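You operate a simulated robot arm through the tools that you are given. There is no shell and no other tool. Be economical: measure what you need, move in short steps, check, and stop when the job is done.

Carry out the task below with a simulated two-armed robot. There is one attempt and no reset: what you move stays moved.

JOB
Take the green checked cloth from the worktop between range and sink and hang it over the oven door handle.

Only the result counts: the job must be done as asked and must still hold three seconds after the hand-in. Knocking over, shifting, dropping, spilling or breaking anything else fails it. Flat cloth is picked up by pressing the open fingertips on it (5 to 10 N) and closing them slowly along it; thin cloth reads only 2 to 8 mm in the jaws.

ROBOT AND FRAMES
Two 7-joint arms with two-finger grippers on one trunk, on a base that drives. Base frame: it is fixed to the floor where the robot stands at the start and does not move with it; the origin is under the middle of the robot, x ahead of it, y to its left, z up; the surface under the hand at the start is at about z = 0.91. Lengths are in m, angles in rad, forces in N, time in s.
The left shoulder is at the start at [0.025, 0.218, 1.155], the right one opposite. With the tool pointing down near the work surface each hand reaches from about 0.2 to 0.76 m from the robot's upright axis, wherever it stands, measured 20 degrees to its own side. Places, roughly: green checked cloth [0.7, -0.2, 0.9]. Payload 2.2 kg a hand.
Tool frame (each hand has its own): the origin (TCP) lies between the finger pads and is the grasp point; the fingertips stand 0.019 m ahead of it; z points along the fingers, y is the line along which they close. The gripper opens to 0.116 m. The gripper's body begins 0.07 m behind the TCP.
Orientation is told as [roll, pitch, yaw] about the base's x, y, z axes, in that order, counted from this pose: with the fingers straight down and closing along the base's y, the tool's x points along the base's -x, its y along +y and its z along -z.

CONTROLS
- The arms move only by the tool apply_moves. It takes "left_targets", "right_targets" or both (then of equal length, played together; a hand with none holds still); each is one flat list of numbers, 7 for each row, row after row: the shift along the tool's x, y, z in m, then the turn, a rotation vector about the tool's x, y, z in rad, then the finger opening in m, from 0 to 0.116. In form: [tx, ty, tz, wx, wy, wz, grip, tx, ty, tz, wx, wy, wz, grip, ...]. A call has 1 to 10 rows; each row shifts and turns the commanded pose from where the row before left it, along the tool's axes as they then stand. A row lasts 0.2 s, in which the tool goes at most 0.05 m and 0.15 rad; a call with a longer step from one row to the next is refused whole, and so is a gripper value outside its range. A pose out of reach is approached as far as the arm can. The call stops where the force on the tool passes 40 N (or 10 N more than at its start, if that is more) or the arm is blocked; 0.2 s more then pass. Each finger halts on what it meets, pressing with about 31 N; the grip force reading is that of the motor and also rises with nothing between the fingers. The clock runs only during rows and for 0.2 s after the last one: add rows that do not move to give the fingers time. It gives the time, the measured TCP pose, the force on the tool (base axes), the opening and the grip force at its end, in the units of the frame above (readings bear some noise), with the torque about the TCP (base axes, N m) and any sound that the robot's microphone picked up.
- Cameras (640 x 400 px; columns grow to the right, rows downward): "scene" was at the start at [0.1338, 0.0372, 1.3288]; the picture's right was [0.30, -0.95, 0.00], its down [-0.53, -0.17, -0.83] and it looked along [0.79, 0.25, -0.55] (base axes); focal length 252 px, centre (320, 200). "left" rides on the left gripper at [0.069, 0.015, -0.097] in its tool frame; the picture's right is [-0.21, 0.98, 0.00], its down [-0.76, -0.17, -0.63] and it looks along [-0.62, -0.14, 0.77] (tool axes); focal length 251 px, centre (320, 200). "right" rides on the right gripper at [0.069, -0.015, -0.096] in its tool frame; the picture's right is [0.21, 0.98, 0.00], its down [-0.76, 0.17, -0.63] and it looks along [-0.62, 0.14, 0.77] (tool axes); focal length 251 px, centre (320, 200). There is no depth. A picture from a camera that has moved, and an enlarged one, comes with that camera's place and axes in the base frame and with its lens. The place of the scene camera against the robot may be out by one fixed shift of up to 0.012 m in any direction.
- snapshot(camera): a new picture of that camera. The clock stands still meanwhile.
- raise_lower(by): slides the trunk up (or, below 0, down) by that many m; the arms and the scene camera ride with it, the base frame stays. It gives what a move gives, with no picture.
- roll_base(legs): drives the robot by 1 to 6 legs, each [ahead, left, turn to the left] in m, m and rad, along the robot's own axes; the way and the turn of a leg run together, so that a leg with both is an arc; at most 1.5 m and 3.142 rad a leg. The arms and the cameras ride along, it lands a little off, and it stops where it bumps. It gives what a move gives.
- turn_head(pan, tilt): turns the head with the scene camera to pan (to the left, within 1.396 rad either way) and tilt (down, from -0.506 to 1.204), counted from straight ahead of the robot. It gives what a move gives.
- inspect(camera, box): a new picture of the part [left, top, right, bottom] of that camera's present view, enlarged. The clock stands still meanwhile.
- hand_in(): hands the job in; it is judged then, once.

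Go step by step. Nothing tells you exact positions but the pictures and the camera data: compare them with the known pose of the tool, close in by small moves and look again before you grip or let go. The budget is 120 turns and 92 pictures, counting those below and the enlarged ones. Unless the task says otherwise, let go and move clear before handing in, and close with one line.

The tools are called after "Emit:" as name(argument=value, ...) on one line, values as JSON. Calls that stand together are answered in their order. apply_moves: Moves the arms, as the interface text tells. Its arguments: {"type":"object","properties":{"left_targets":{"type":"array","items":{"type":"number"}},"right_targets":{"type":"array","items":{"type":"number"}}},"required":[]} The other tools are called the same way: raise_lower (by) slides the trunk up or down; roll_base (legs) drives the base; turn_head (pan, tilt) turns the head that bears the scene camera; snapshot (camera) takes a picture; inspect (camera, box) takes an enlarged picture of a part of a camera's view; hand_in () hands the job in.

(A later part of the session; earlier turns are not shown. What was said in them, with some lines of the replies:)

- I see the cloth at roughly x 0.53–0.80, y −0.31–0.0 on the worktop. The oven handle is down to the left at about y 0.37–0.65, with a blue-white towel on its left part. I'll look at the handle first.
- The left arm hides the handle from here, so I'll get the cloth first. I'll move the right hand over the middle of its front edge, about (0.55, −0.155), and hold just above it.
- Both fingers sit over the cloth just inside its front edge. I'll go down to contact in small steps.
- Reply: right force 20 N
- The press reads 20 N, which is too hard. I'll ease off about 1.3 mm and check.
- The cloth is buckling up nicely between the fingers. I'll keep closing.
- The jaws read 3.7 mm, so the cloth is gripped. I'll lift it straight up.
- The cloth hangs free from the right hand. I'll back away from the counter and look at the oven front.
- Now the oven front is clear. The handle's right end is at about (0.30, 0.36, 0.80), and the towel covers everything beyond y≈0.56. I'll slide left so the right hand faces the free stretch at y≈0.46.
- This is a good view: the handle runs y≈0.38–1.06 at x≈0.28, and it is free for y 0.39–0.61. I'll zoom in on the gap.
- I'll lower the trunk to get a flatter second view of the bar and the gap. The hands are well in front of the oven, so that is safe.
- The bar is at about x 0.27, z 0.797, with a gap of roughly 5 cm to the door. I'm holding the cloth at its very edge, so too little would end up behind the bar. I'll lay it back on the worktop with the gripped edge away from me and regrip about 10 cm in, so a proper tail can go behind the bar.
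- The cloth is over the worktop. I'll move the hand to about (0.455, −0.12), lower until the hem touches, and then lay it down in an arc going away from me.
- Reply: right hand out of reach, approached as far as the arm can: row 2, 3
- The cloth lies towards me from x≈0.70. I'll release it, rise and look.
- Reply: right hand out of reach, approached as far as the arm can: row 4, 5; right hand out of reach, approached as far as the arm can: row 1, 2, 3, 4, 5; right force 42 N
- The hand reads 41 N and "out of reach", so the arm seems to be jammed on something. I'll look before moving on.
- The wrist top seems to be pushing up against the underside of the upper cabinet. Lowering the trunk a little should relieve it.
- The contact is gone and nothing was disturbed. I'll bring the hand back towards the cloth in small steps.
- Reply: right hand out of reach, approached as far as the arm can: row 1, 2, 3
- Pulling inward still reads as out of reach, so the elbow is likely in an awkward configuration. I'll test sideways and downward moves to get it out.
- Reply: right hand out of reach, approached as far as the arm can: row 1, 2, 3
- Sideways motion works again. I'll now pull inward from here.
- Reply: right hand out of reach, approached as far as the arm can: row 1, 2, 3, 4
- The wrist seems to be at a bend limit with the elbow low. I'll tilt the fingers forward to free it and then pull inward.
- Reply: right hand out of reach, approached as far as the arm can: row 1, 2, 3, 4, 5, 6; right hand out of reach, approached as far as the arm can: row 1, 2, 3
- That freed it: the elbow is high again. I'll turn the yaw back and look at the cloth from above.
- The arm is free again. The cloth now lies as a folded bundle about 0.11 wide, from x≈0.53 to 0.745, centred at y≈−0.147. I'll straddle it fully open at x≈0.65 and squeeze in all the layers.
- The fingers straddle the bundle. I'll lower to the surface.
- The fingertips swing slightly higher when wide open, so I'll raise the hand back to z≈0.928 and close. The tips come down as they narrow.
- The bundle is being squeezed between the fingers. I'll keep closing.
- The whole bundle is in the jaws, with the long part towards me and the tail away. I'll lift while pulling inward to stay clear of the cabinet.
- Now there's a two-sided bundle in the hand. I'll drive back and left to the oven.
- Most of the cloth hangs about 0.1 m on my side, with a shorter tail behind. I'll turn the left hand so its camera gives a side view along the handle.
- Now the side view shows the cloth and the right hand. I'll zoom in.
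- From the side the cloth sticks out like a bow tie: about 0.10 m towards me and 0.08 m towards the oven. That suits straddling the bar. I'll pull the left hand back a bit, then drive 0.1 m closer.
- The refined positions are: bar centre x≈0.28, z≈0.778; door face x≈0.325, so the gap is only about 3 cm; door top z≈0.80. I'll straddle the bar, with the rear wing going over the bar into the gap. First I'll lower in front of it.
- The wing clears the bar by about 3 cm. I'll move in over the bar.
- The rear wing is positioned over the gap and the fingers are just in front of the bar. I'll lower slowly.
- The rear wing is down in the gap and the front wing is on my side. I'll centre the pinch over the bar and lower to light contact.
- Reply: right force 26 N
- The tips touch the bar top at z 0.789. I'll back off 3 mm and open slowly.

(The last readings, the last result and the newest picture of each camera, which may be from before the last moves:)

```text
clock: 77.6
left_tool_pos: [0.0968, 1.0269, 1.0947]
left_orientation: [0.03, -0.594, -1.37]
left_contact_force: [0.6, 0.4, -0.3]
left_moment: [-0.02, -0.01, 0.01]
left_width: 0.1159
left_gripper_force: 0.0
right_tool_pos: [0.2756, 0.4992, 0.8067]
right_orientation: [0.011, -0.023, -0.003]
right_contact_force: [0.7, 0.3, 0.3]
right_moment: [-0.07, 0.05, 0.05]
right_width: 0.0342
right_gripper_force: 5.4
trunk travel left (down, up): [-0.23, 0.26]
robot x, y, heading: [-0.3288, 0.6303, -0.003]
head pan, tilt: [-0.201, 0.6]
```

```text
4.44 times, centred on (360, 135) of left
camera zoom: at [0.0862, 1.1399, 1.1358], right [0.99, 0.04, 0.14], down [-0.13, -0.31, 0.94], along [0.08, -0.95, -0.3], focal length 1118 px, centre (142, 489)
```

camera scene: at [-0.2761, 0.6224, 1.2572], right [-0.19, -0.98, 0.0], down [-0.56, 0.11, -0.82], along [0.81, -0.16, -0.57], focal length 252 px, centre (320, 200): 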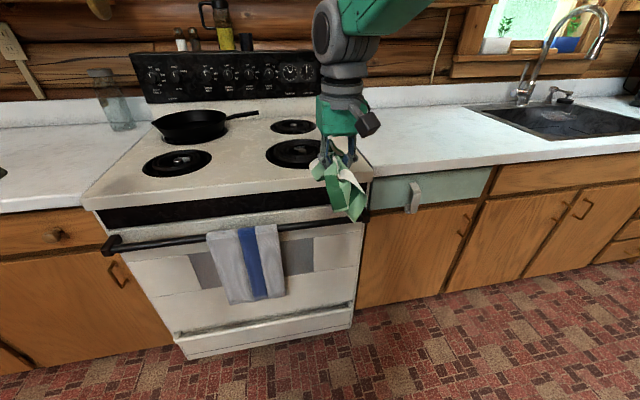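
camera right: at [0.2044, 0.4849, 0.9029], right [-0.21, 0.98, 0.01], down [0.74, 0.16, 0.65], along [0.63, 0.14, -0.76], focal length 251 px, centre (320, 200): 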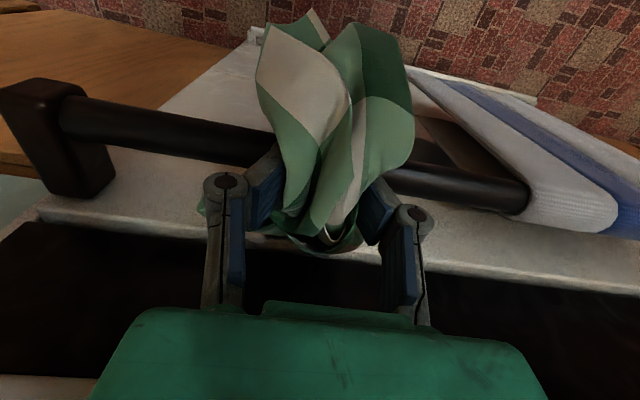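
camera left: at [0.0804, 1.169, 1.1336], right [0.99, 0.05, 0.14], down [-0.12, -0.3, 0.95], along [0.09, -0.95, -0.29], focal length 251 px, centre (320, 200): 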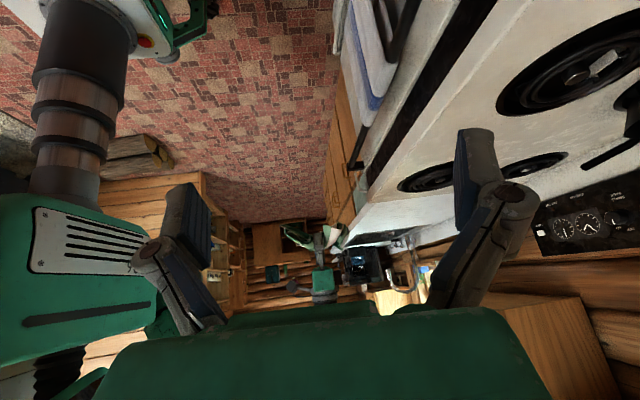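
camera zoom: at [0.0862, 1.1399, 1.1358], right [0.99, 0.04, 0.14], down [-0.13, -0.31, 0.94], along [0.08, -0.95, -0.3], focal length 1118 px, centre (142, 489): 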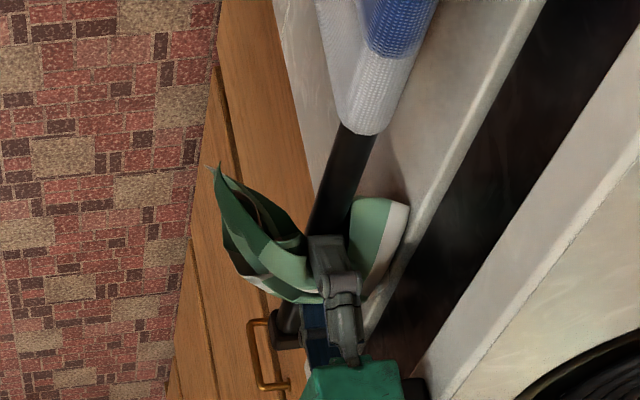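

The cloth has settled on the bar and is draping on both sides. I'll open further and let it relax before lifting away.

Emit:
apply_moves(right_targets=[0, 0, 0, 0, 0, 0, 0.045, 0, 0, 0, 0, 0, 0, 0.055, 0, 0, 0, 0, 0, 0, 0.065, 0, 0, 0, 0, 0, 0, 0.075, 0, 0, 0, 0, 0, 0, 0.085, 0, 0, 0, 0, 0, 0, 0.085, 0, 0, 0, 0, 0, 0, 0.085])

Emit:
snapshot(camera="right")

Emit:
inspect(camera="left", box=[300, 90, 420, 180])

```text
clock: 79.2
left_tool_pos: [0.0971, 1.0276, 1.0943]
left_orientation: [0.03, -0.593, -1.371]
left_contact_force: [0.2, 0.1, -0.2]
left_moment: [-0.01, 0.02, 0.02]
left_width: 0.1162
left_gripper_force: 0.0
right_tool_pos: [0.2761, 0.4991, 0.8084]
right_orientation: [0.011, -0.022, -0.004]
right_contact_force: [-0.6, 0.1, 0.6]
right_moment: [0.0, -0.02, -0.01]
right_width: 0.085
right_gripper_force: 0.0
trunk travel left (down, up): [-0.23, 0.26]
robot x, y, heading: [-0.33, 0.6328, -0.007]
head pan, tilt: [-0.201, 0.6]
```

```text
32 pictures are left
camera right: at [0.2046, 0.4846, 0.9025], right [-0.21, 0.98, 0.01], down [0.74, 0.16, 0.65], along [0.63, 0.14, -0.76], focal length 251 px, centre (320, 200)
```

right: 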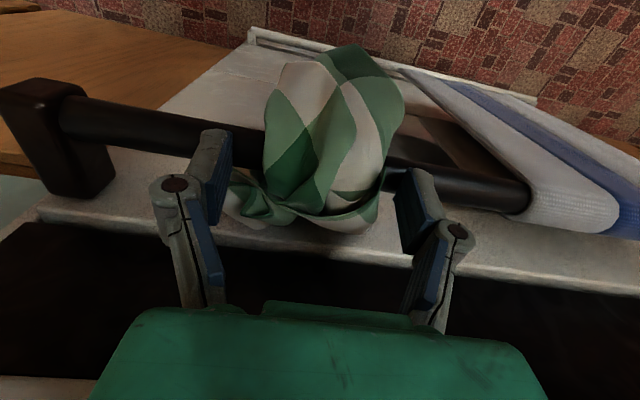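

```text
4.44 times, centred on (360, 135) of left
camera zoom: at [0.0867, 1.1397, 1.1357], right [0.99, 0.04, 0.14], down [-0.13, -0.31, 0.94], along [0.08, -0.95, -0.3], focal length 1118 px, centre (142, 489)
```

zoom: 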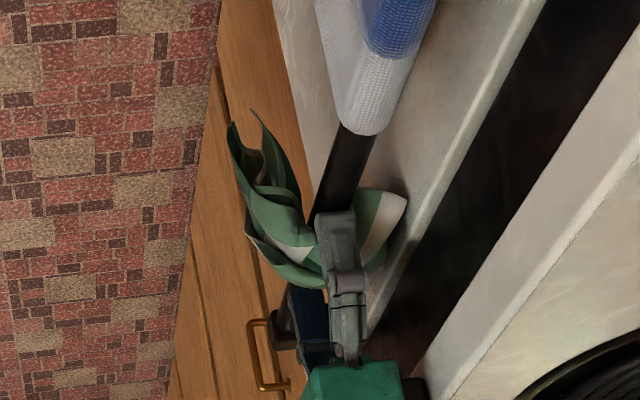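

The fingers are clear of the cloth now and it lies over the bar. I'll widen a touch and wait to see whether it is stable.

Emit:
apply_moves(right_targets=[0, 0, 0, 0, 0, 0, 0.1, 0, 0, 0, 0, 0, 0, 0.1, 0, 0, 0, 0, 0, 0, 0.1, 0, 0, 0, 0, 0, 0, 0.1, 0, 0, 0, 0, 0, 0, 0.1, 0, 0, 0, 0, 0, 0, 0.1, 0, 0, 0, 0, 0, 0, 0.1])

Emit:
snapshot(camera="right")

Emit:
inspect(camera="left", box=[300, 90, 420, 180])

```text
clock: 80.8
left_tool_pos: [0.096, 1.028, 1.0946]
left_orientation: [0.029, -0.594, -1.37]
left_contact_force: [0.3, 0.3, -0.8]
left_moment: [0.0, 0.02, 0.0]
left_width: 0.1159
left_gripper_force: 0.0
right_tool_pos: [0.2751, 0.4995, 0.8075]
right_orientation: [0.009, -0.021, -0.004]
right_contact_force: [-1.7, -0.5, -0.9]
right_moment: [0.02, -0.06, -0.02]
right_width: 0.0998
right_gripper_force: 0.1
trunk travel left (down, up): [-0.23, 0.26]
robot x, y, heading: [-0.3307, 0.6321, -0.007]
head pan, tilt: [-0.201, 0.6]
```

```text
30 pictures are left
camera right: at [0.2046, 0.4847, 0.9026], right [-0.21, 0.98, 0.01], down [0.74, 0.16, 0.65], along [0.63, 0.14, -0.76], focal length 251 px, centre (320, 200)
```

right: 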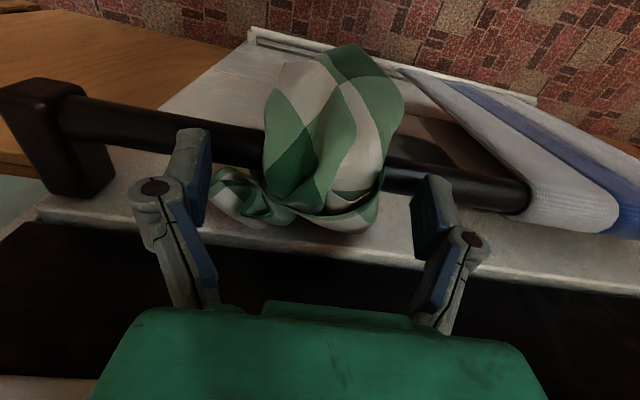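

```text
4.44 times, centred on (360, 135) of left
camera zoom: at [0.0866, 1.1398, 1.1357], right [0.99, 0.04, 0.14], down [-0.13, -0.31, 0.94], along [0.08, -0.95, -0.3], focal length 1118 px, centre (142, 489)
```

zoom: 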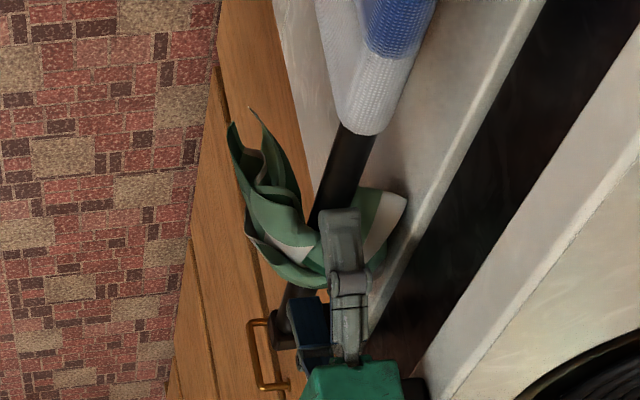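

The cloth is unchanged over 1.5 s, so it is stable. I'll open fully and rise straight up, slowly.

Emit:
apply_moves(right_targets=[0, 0, 0, 0, 0, 0, 0.112, 0, 0, -0.01, 0, 0, 0, 0.114, 0, 0, -0.015, 0, 0, 0, 0.114, 0, 0, -0.02, 0, 0, 0, 0.114, 0, 0, -0.03, 0, 0, 0, 0.114, 0.02, 0, -0.03, 0, 0, 0, 0.114, 0.03, 0, -0.03, 0, 0, 0, 0.114, 0.03, 0, -0.03, 0, 0, 0, 0.114, 0.04, 0, 0, 0, 0, 0, 0.114])

Emit:
snapshot(camera="right")

Emit:
inspect(camera="left", box=[300, 90, 420, 180])

```text
clock: 82.8
left_tool_pos: [0.0965, 1.0285, 1.0955]
left_orientation: [0.033, -0.594, -1.372]
left_contact_force: [-0.5, 0.4, -0.3]
left_moment: [0.03, -0.02, 0.02]
left_width: 0.1161
left_gripper_force: 0.0
right_tool_pos: [0.1516, 0.4969, 0.972]
right_orientation: [0.01, -0.024, -0.004]
right_contact_force: [-0.6, -0.1, 0.7]
right_moment: [0.0, -0.04, 0.0]
right_width: 0.1141
right_gripper_force: 0.1
trunk travel left (down, up): [-0.23, 0.26]
robot x, y, heading: [-0.3325, 0.6299, -0.001]
head pan, tilt: [-0.201, 0.6]
```

```text
28 pictures are left
camera right: at [0.0808, 0.4821, 1.0675], right [-0.21, 0.98, 0.01], down [0.74, 0.16, 0.65], along [0.64, 0.14, -0.76], focal length 251 px, centre (320, 200)
```

right: 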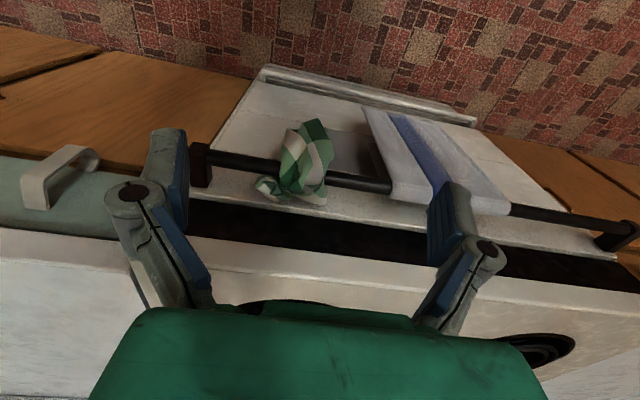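

```text
4.44 times, centred on (360, 135) of left
camera zoom: at [0.0853, 1.1399, 1.1362], right [0.99, 0.04, 0.14], down [-0.13, -0.31, 0.94], along [0.08, -0.95, -0.3], focal length 1118 px, centre (142, 489)
```

zoom: 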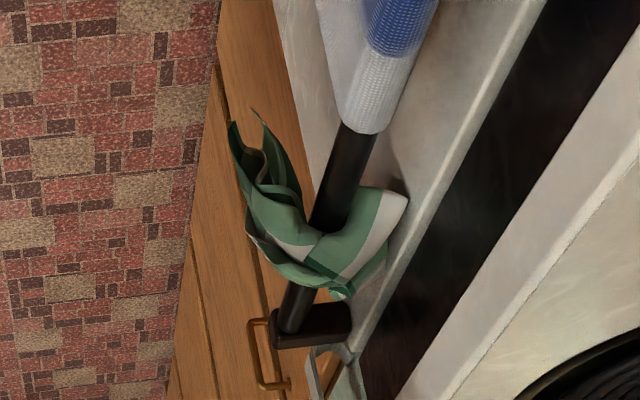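

The cloth stays draped over the bar with both flaps visible, and the hand is clear. I'll check the front view.

Emit:
inspect(camera="scene", box=[200, 150, 400, 300])

Emit:
inspect(camera="right", box=[230, 100, 370, 220])

```text
2.67 times, centred on (300, 225) of scene
camera zoom: at [-0.1983, 0.6252, 1.2576], right [-0.2, -0.98, 0.0], down [-0.55, 0.11, -0.82], along [0.81, -0.17, -0.57], focal length 671 px, centre (373, 133)
```

zoom: 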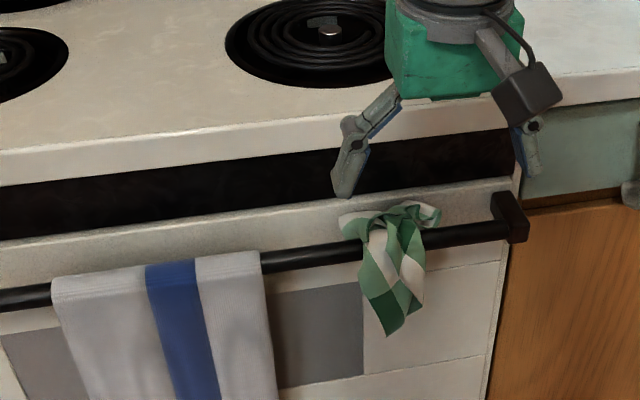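

```text
3.33 times, centred on (300, 160) of right
camera zoom: at [0.0808, 0.4821, 1.0675], right [-0.21, 0.98, 0.01], down [0.74, 0.16, 0.65], along [0.64, 0.14, -0.76], focal length 838 px, centre (387, 333)
```

zoom: 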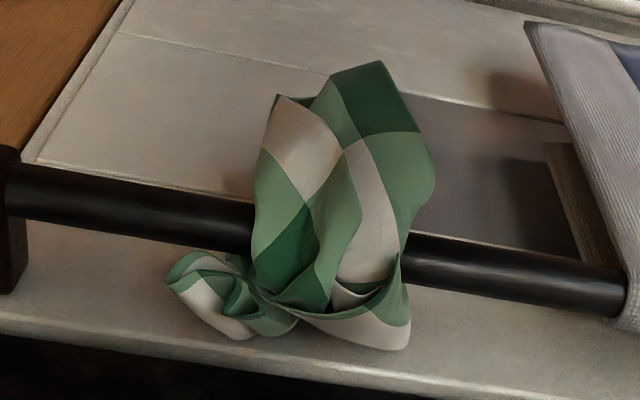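

The front flap hangs well, but the rear part is bunched on top of the gap. I'll tuck it down behind the bar with the open fingertips, one either side of the wrap (y≈0.464 and 0.521) and tilted slightly forward to clear the cooktop.

Emit:
apply_moves(right_targets=[0, 0, 0, 0, -0.146, 0, 0.06, -0.026, -0.001, 0.0292, 0, 0, 0, 0.047, -0.026, -0.001, 0.0292, 0, 0, 0, 0.047, -0.026, -0.001, 0.0292, 0, 0, 0, 0.047, -0.026, -0.001, 0.0292, 0, 0, 0, 0.047, -0.026, -0.001, 0.0292, 0, 0, 0, 0.047, 0, 0, 0, 0, 0, 0, 0.047])

Emit:
snapshot(camera="right")

Emit:
inspect(camera="left", box=[300, 90, 420, 180])

```text
clock: 84.4
left_tool_pos: [0.0962, 1.0287, 1.0946]
left_orientation: [0.031, -0.593, -1.373]
left_contact_force: [0.1, 0.3, -0.8]
left_moment: [0.01, -0.01, -0.02]
left_width: 0.116
left_gripper_force: 0.2
right_tool_pos: [0.3033, 0.4913, 0.8487]
right_orientation: [0.01, -0.171, -0.005]
right_contact_force: [-0.3, -0.8, -0.3]
right_moment: [0.03, -0.03, -0.01]
right_width: 0.0466
right_gripper_force: 0.0
trunk travel left (down, up): [-0.23, 0.26]
robot x, y, heading: [-0.3287, 0.6316, -0.002]
head pan, tilt: [-0.201, 0.6]
```

```text
24 pictures are left
camera right: at [0.22, 0.4771, 0.9321], right [-0.21, 0.98, -0.03], down [0.64, 0.16, 0.75], along [0.74, 0.14, -0.66], focal length 251 px, centre (320, 200)
```

right: 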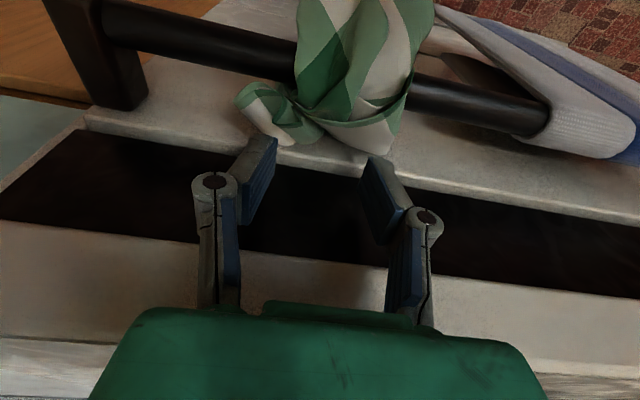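

```text
4.44 times, centred on (360, 135) of left
camera zoom: at [0.0857, 1.1399, 1.1361], right [0.99, 0.04, 0.14], down [-0.13, -0.31, 0.94], along [0.08, -0.95, -0.3], focal length 1118 px, centre (142, 489)
```

zoom: 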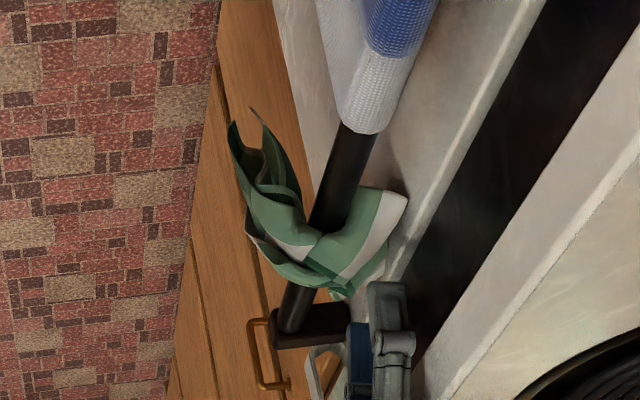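

The tips are above the rear folds in the gap. I'll press down gradually.

Emit:
apply_moves(right_targets=[0.0017, 0, 0.0099, 0, 0, 0, 0.047, 0.0017, 0, 0.0099, 0, 0, 0, 0.047, 0.0017, 0, 0.0099, 0, 0, 0, 0.047, 0.0008, 0, 0.005, 0, 0, 0, 0.047, 0, 0, 0, 0, 0, 0, 0.047])

Emit:
snapshot(camera="right")

Emit:
inspect(camera="left", box=[300, 90, 420, 180])

```text
clock: 85.2
left_tool_pos: [0.094, 1.0253, 1.0967]
left_orientation: [0.034, -0.592, -1.373]
left_contact_force: [0.0, 0.1, 0.1]
left_moment: [0.02, 0.02, 0.0]
left_width: 0.1159
left_gripper_force: 0.1
right_tool_pos: [0.3075, 0.492, 0.8309]
right_orientation: [0.013, -0.191, -0.006]
right_contact_force: [-13.8, 2.0, 18.7]
right_moment: [-0.49, -1.4, -0.22]
right_width: 0.0469
right_gripper_force: 0.1
trunk travel left (down, up): [-0.23, 0.26]
robot x, y, heading: [-0.3319, 0.631, -0.007]
head pan, tilt: [-0.201, 0.6]
stopped in row 4 (right hand): the force on the tool passed its limit at 44 N (the readings are from after the stop); the commanded pose is now the measured one
```

```text
22 pictures are left
camera right: at [0.2218, 0.4773, 0.9126], right [-0.21, 0.98, -0.03], down [0.62, 0.15, 0.77], along [0.75, 0.14, -0.64], focal length 251 px, centre (320, 200)
```

right: 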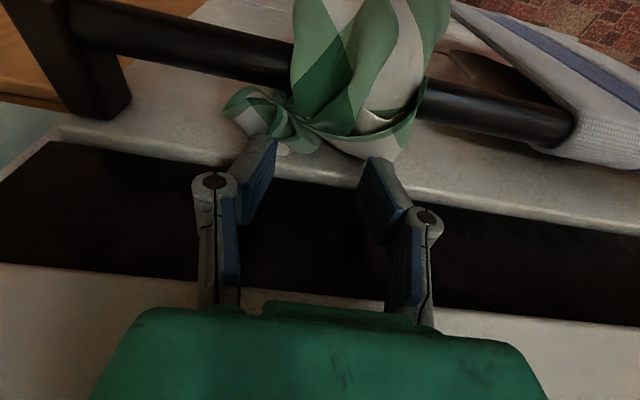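

```text
4.44 times, centred on (360, 135) of left
camera zoom: at [0.0828, 1.1379, 1.1381], right [0.99, 0.03, 0.15], down [-0.13, -0.31, 0.94], along [0.08, -0.95, -0.3], focal length 1118 px, centre (142, 489)
```

zoom: 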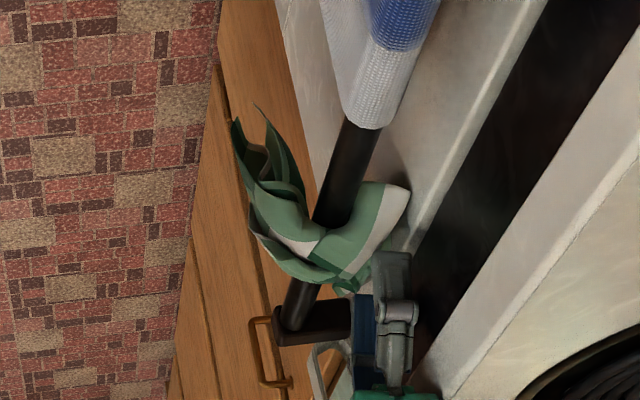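

The wrist touched the cooktop edge, not the cloth, and nothing has moved. I'll back off and turn the hand 90°, so that a single thin fingertip goes into the gap with the rest of the hand on my side of the cooktop.

Emit:
apply_moves(right_targets=[-0.004, 0, -0.03, 0, 0, 0, 0.047, 0.028, 0, -0.03, 0, 0, 0, 0.047, 0.028, 0, -0.03, 0, 0, 0, 0.047, 0.03, 0, -0.03, 0, 0, 0, 0.06, 0, 0, 0, 0, 0.085, 0, 0.08, 0, 0, 0, 0, 0.085, 0, 0.1, 0, 0, 0, 0, 0, 0.14, 0.116, 0, 0, 0, 0, 0, 0.14, 0.116, 0, 0, 0, 0, 0, 0.14, 0.116, 0, 0, 0, 0, 0, 0.14, 0.116])

Emit:
apply_moves(right_targets=[0, 0, 0, 0, 0, 0.145, 0.116, 0, 0, 0, 0, 0, 0.145, 0.116, 0, 0, 0, 0, 0, 0.145, 0.116, 0, 0, 0, 0, 0, 0.145, 0.116, 0, 0, 0, 0, 0, 0.145, 0.116, 0, 0, 0, 0, 0, 0.145, 0.116, 0, 0, 0, 0, 0, 0.145, 0.116])

Emit:
inspect(camera="left", box=[280, 90, 440, 210])

```text
clock: 87.4
left_tool_pos: [0.0956, 1.0252, 1.0962]
left_orientation: [0.033, -0.589, -1.373]
left_contact_force: [0.4, -0.5, -0.3]
left_moment: [0.01, 0.0, 0.04]
left_width: 0.1161
left_gripper_force: 0.1
right_tool_pos: [0.2045, 0.49, 0.929]
right_orientation: [0.019, -0.005, -0.567]
right_contact_force: [0.6, -0.4, -0.1]
right_moment: [-0.03, -0.01, -0.03]
right_width: 0.1161
right_gripper_force: 0.1
trunk travel left (down, up): [-0.23, 0.26]
robot x, y, heading: [-0.3304, 0.6334, 0.001]
head pan, tilt: [-0.201, 0.6]
```

```text
clock: 89.0
left_tool_pos: [0.0946, 1.0248, 1.0961]
left_orientation: [0.03, -0.591, -1.373]
left_contact_force: [0.9, 0.0, 0.4]
left_moment: [0.01, -0.01, -0.02]
left_width: 0.116
left_gripper_force: 0.0
right_tool_pos: [0.2137, 0.4754, 0.9447]
right_orientation: [0.029, 0.074, -1.625]
right_contact_force: [-0.3, 0.1, 0.1]
right_moment: [0.0, -0.04, 0.02]
right_width: 0.1159
right_gripper_force: 0.1
trunk travel left (down, up): [-0.23, 0.26]
robot x, y, heading: [-0.3329, 0.6318, 0.002]
head pan, tilt: [-0.201, 0.6]
```

```text
3.33 times, centred on (360, 150) of left
camera zoom: at [0.0853, 1.1373, 1.1375], right [0.99, 0.03, 0.15], down [-0.13, -0.31, 0.94], along [0.08, -0.95, -0.3], focal length 838 px, centre (187, 367)
```

zoom: 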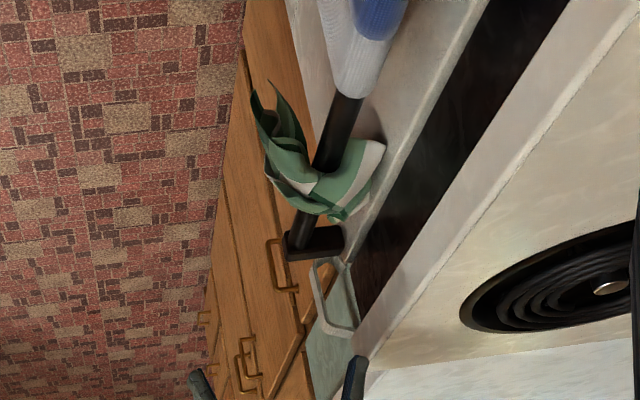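

The cloth is undisturbed and the hand is turned 90°. I'll position the oven-side finger over the gap at y≈0.52.

Emit:
apply_moves(right_targets=[0.016, 0.009, 0.02, 0, 0, 0, 0.116, 0.016, 0.009, 0.025, 0, 0, 0, 0.116, 0.016, 0.009, 0.025, 0, 0, 0, 0.116, 0, 0, 0, 0, 0, 0, 0.116])

Emit:
snapshot(camera="right")

Emit:
inspect(camera="left", box=[280, 90, 440, 210])

```text
clock: 90.0
left_tool_pos: [0.0969, 1.0266, 1.0959]
left_orientation: [0.034, -0.592, -1.374]
left_contact_force: [-0.5, 0.9, 0.5]
left_moment: [0.01, -0.03, -0.02]
left_width: 0.116
left_gripper_force: 0.0
right_tool_pos: [0.2376, 0.528, 0.8637]
right_orientation: [0.015, 0.039, -1.605]
right_contact_force: [0.1, -0.2, 0.4]
right_moment: [0.03, -0.01, 0.02]
right_width: 0.1161
right_gripper_force: 0.2
trunk travel left (down, up): [-0.23, 0.26]
robot x, y, heading: [-0.3281, 0.63, -0.003]
head pan, tilt: [-0.201, 0.6]
```

```text
19 pictures are left
camera right: at [0.2247, 0.5957, 0.9639], right [0.98, 0.18, 0.02], down [0.13, -0.78, 0.61], along [0.13, -0.59, -0.79], focal length 251 px, centre (320, 200)
```

right: 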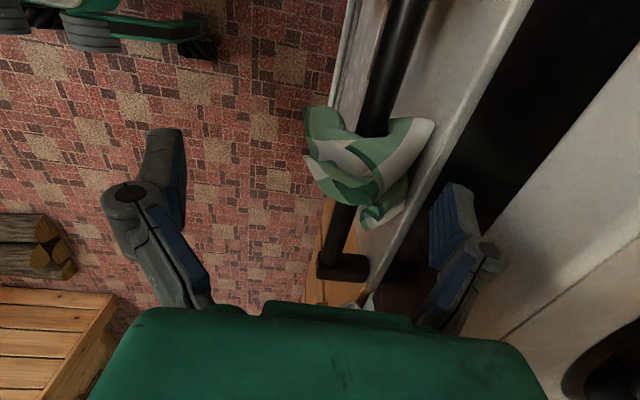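

```text
3.33 times, centred on (360, 150) of left
camera zoom: at [0.0848, 1.1373, 1.1378], right [0.99, 0.03, 0.15], down [-0.13, -0.31, 0.94], along [0.08, -0.95, -0.3], focal length 838 px, centre (187, 367)
```

zoom: 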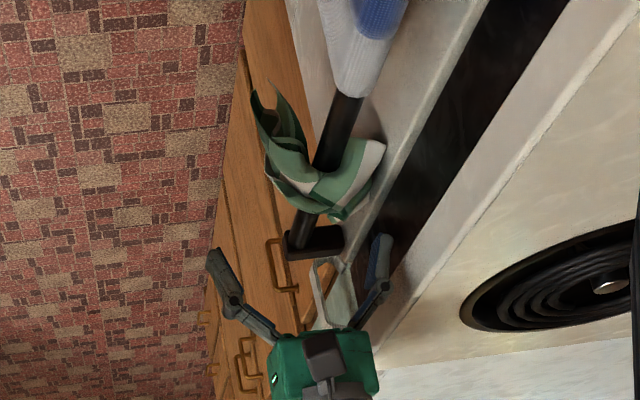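

The finger lines up with the gap and with the rear flap. I'll lower gently.

Emit:
apply_moves(right_targets=[0, -0.003, 0.01, 0, 0, 0, 0.116, 0, 0, 0.01, 0, 0, 0, 0.116, 0, 0, 0.01, 0, 0, 0, 0.116, 0, 0, 0.01, 0, 0, 0, 0.116, 0, 0, 0.01, 0, 0, 0, 0.116, 0, 0, 0, 0, 0, 0, 0.116])

Emit:
snapshot(camera="right")

Emit:
inspect(camera="left", box=[300, 90, 420, 180])

```text
clock: 91.4
left_tool_pos: [0.0943, 1.025, 1.0965]
left_orientation: [0.033, -0.592, -1.371]
left_contact_force: [-0.5, -0.7, 0.1]
left_moment: [0.04, -0.01, -0.01]
left_width: 0.1162
left_gripper_force: 0.0
right_tool_pos: [0.2353, 0.5344, 0.8122]
right_orientation: [0.014, 0.022, -1.593]
right_contact_force: [0.4, 0.3, 1.1]
right_moment: [0.0, -0.01, 0.01]
right_width: 0.1159
right_gripper_force: 0.0
trunk travel left (down, up): [-0.23, 0.26]
robot x, y, heading: [-0.3298, 0.6306, -0.004]
head pan, tilt: [-0.201, 0.6]
```

```text
17 pictures are left
camera right: at [0.2207, 0.603, 0.9102], right [0.98, 0.19, 0.02], down [0.14, -0.77, 0.62], along [0.13, -0.6, -0.79], focal length 251 px, centre (320, 200)
```

right: 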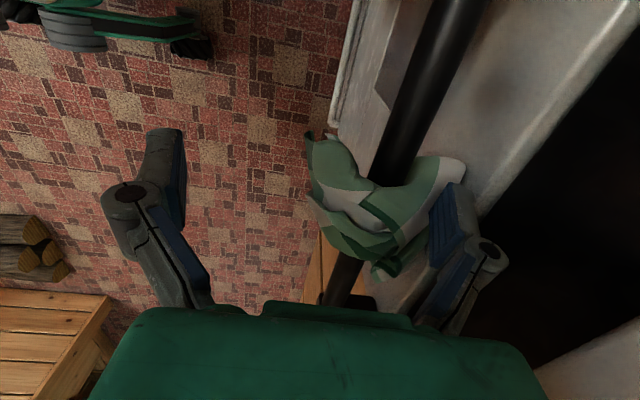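

```text
4.44 times, centred on (360, 135) of left
camera zoom: at [0.0851, 1.1373, 1.1376], right [0.99, 0.03, 0.15], down [-0.13, -0.31, 0.94], along [0.08, -0.95, -0.3], focal length 1118 px, centre (142, 489)
```

zoom: 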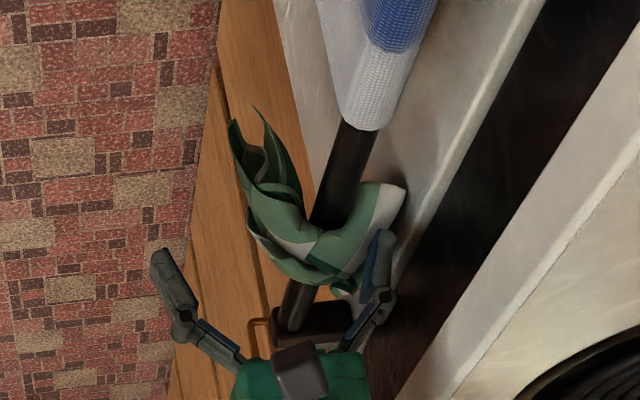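

Emit:
apply_moves(right_targets=[-0.004, 0, 0.01, 0, 0, 0, 0.116, -0.004, 0, 0.01, 0, 0, 0, 0.116, 0, 0, 0.01, 0, 0, 0, 0.116, 0, 0, 0.01, 0, 0, 0, 0.116, 0, 0, 0, 0, 0, 0, 0.116])

Emit:
snapshot(camera="right")

Emit:
inspect(camera="left", box=[300, 90, 420, 180])

```text
clock: 92.6
left_tool_pos: [0.0953, 1.026, 1.0953]
left_orientation: [0.031, -0.591, -1.37]
left_contact_force: [0.2, 0.2, -0.3]
left_moment: [0.01, -0.01, 0.02]
left_width: 0.1159
left_gripper_force: 0.1
right_tool_pos: [0.2346, 0.5311, 0.7712]
right_orientation: [0.02, 0.014, -1.58]
right_contact_force: [10.2, -1.1, 5.6]
right_moment: [-0.04, -0.25, 0.06]
right_width: 0.1162
right_gripper_force: 0.0
trunk travel left (down, up): [-0.23, 0.26]
robot x, y, heading: [-0.3331, 0.6282, -0.004]
head pan, tilt: [-0.201, 0.6]
```

```text
15 pictures are left
camera right: at [0.2183, 0.5995, 0.8688], right [0.98, 0.21, 0.02], down [0.15, -0.77, 0.63], along [0.14, -0.61, -0.78], focal length 251 px, centre (320, 200)
```

right: 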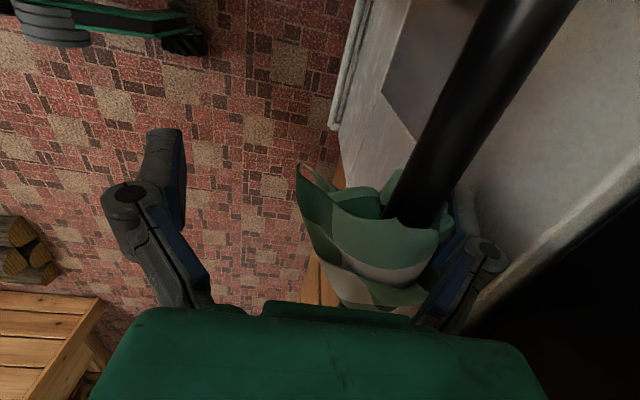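

```text
4.44 times, centred on (360, 135) of left
camera zoom: at [0.0854, 1.1374, 1.1376], right [0.99, 0.03, 0.15], down [-0.13, -0.31, 0.94], along [0.08, -0.95, -0.3], focal length 1118 px, centre (142, 489)
```

zoom: 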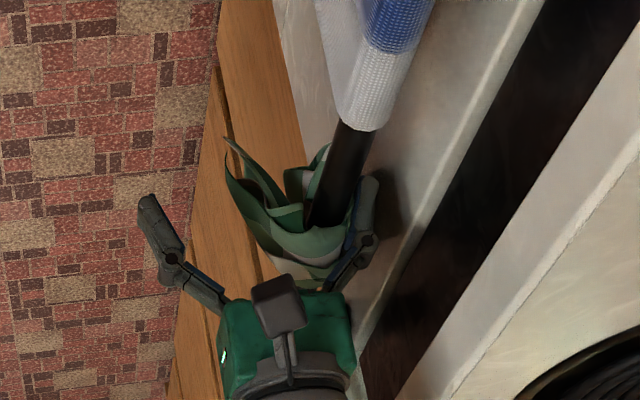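

The rear flap is now pushed down behind the bar. I'll ease off slightly and withdraw straight up.

Emit:
apply_moves(right_targets=[0, 0.002, -0.004, 0, 0, 0, 0.116, 0, 0, -0.01, 0, 0, 0, 0.116, 0, 0, -0.01, 0, 0, 0, 0.116, 0, 0, -0.015, 0, 0, 0, 0.116, 0, 0, -0.02, 0, 0, 0, 0.116, 0, 0, -0.03, 0, 0, 0, 0.116, 0, 0, -0.04, 0, 0, 0, 0.116, 0, 0, -0.03, 0, 0, 0, 0.116, 0, 0, 0, 0, 0, 0, 0.116])

Emit:
snapshot(camera="right")

Emit:
inspect(camera="left", box=[300, 90, 420, 180])

```text
clock: 94.8
left_tool_pos: [0.0932, 1.0228, 1.099]
left_orientation: [0.036, -0.59, -1.376]
left_contact_force: [-1.0, -0.7, 0.6]
left_moment: [-0.04, -0.02, -0.02]
left_width: 0.1162
left_gripper_force: 0.0
right_tool_pos: [0.218, 0.5119, 0.8762]
right_orientation: [-0.089, 0.036, -1.619]
right_contact_force: [-0.1, 0.0, 0.0]
right_moment: [0.0, 0.02, -0.04]
right_width: 0.1159
right_gripper_force: 0.0
trunk travel left (down, up): [-0.23, 0.26]
robot x, y, heading: [-0.3346, 0.634, -0.006]
head pan, tilt: [-0.201, 0.6]
stopped in row 9 (right hand): the arm was blocked; the commanded pose is now the measured one
```

```text
13 pictures are left
camera right: at [0.2151, 0.5784, 0.9762], right [0.98, 0.17, -0.08], down [0.18, -0.79, 0.59], along [0.04, -0.59, -0.81], focal length 251 px, centre (320, 200)
```

right: 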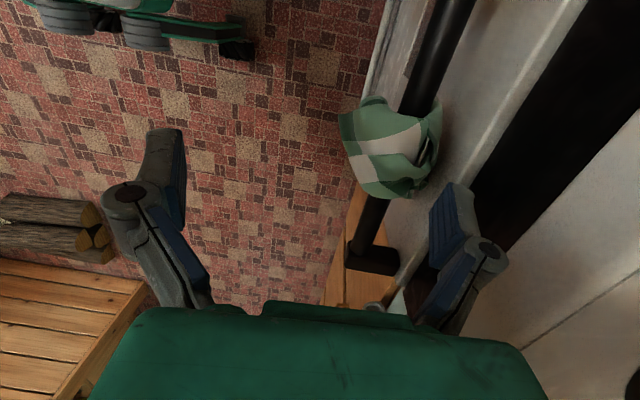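

```text
4.44 times, centred on (360, 135) of left
camera zoom: at [0.082, 1.1341, 1.1404], right [0.99, 0.03, 0.15], down [-0.13, -0.31, 0.94], along [0.08, -0.95, -0.3], focal length 1118 px, centre (142, 489)
```

zoom: 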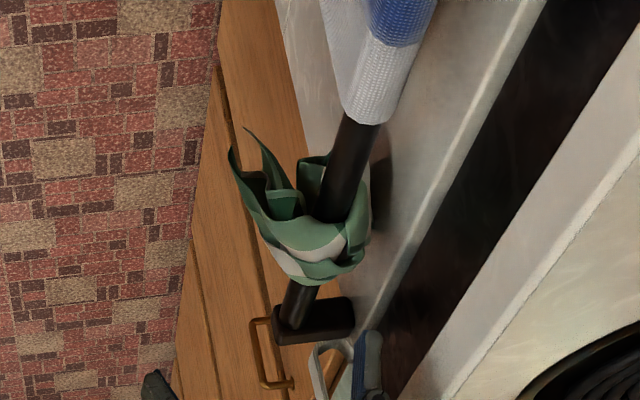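

The cloth now wraps over the bar with both flaps hanging below it. The arm reported being blocked on the way up, but the fingertips are above the bar, so I'll back the base away and check.

Emit:
roll_base(legs=[[-0.25, 0, 0]])

Emit:
snapshot(camera="scene")

```text
clock: 96.6
left_tool_pos: [-0.1505, 1.023, 1.0991]
left_orientation: [0.038, -0.589, -1.374]
left_contact_force: [-0.2, -0.7, 0.3]
left_moment: [0.04, -0.01, -0.01]
left_width: 0.1159
left_gripper_force: 0.1
right_tool_pos: [-0.0237, 0.5121, 0.8754]
right_orientation: [-0.087, 0.038, -1.617]
right_contact_force: [-0.7, -0.2, 1.3]
right_moment: [0.03, -0.01, -0.02]
right_width: 0.1159
right_gripper_force: 0.1
trunk travel left (down, up): [-0.23, 0.26]
robot x, y, heading: [-0.5748, 0.6312, 0.001]
head pan, tilt: [-0.201, 0.6]
```

```text
11 pictures are left
camera scene: at [-0.4378, 0.626, 1.2573], right [-0.2, -0.98, 0.0], down [-0.56, 0.11, -0.82], along [0.81, -0.17, -0.57], focal length 252 px, centre (320, 200)
```

scene: 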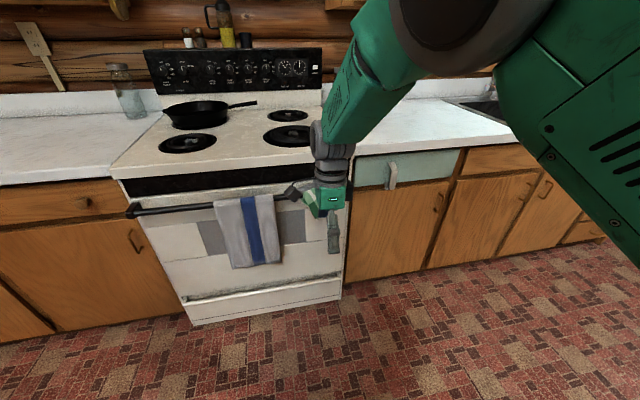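

I'm clear. A small sideways move will let me see the cloth past the hand.

Emit:
roll_base(legs=[[0, -0.25, 0]])

Emit:
turn_head(pan=0.15, tilt=0.55)

Emit:
inspect(camera="scene", box=[160, 100, 480, 300])

```text
clock: 98.5
left_tool_pos: [-0.1542, 0.7843, 1.0917]
left_orientation: [0.024, -0.594, -1.363]
left_contact_force: [0.5, -0.1, 0.1]
left_moment: [0.0, -0.02, 0.01]
left_width: 0.1161
left_gripper_force: 0.0
right_tool_pos: [-0.0255, 0.2712, 0.8775]
right_orientation: [-0.086, 0.034, -1.619]
right_contact_force: [0.0, 0.3, -1.0]
right_moment: [-0.05, -0.01, 0.01]
right_width: 0.1159
right_gripper_force: 0.0
trunk travel left (down, up): [-0.23, 0.26]
robot x, y, heading: [-0.572, 0.3864, -0.002]
head pan, tilt: [-0.201, 0.6]
```

```text
clock: 99.3
left_tool_pos: [-0.1552, 0.7836, 1.0899]
left_orientation: [0.011, -0.59, -1.356]
left_contact_force: [0.3, 0.0, -0.4]
left_moment: [-0.03, 0.01, -0.02]
left_width: 0.1161
left_gripper_force: 0.1
right_tool_pos: [-0.0279, 0.2705, 0.879]
right_orientation: [-0.085, 0.038, -1.621]
right_contact_force: [0.7, -0.3, 0.7]
right_moment: [-0.07, -0.05, -0.02]
right_width: 0.1162
right_gripper_force: 0.0
trunk travel left (down, up): [-0.23, 0.26]
robot x, y, heading: [-0.5696, 0.3908, -0.006]
head pan, tilt: [0.15, 0.55]
```

```text
2.00 times, centred on (320, 200) of scene
camera zoom: at [-0.4356, 0.4161, 1.2616], right [0.15, -0.99, 0.01], down [-0.52, -0.08, -0.85], along [0.84, 0.12, -0.53], focal length 503 px, centre (320, 200)
```

zoom: 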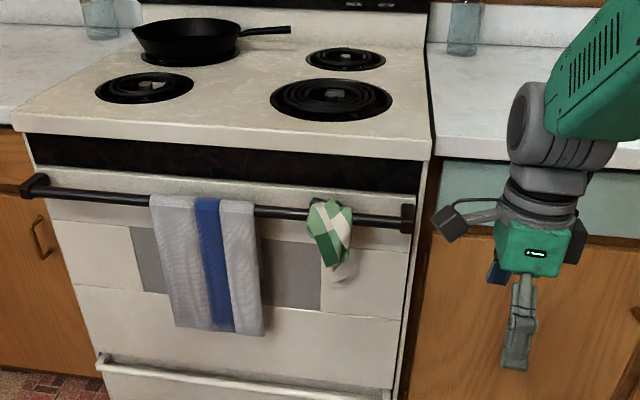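

The green cloth hangs over the free part of the handle with flaps in front and behind. The other towel and everything else are untouched and the robot is clear, so I'm handing in.

Emit:
hand_in()

```text
The job is handed in.
```

The green checked cloth is hanging over the oven door handle, right of the blue-and-white towel, with a flap on each side of the bar. I let go and backed clear before handing in. Along the way the wrist pressed briefly against the upper cabinet and against the cooktop edge. I saw nothing shifted or knocked over.
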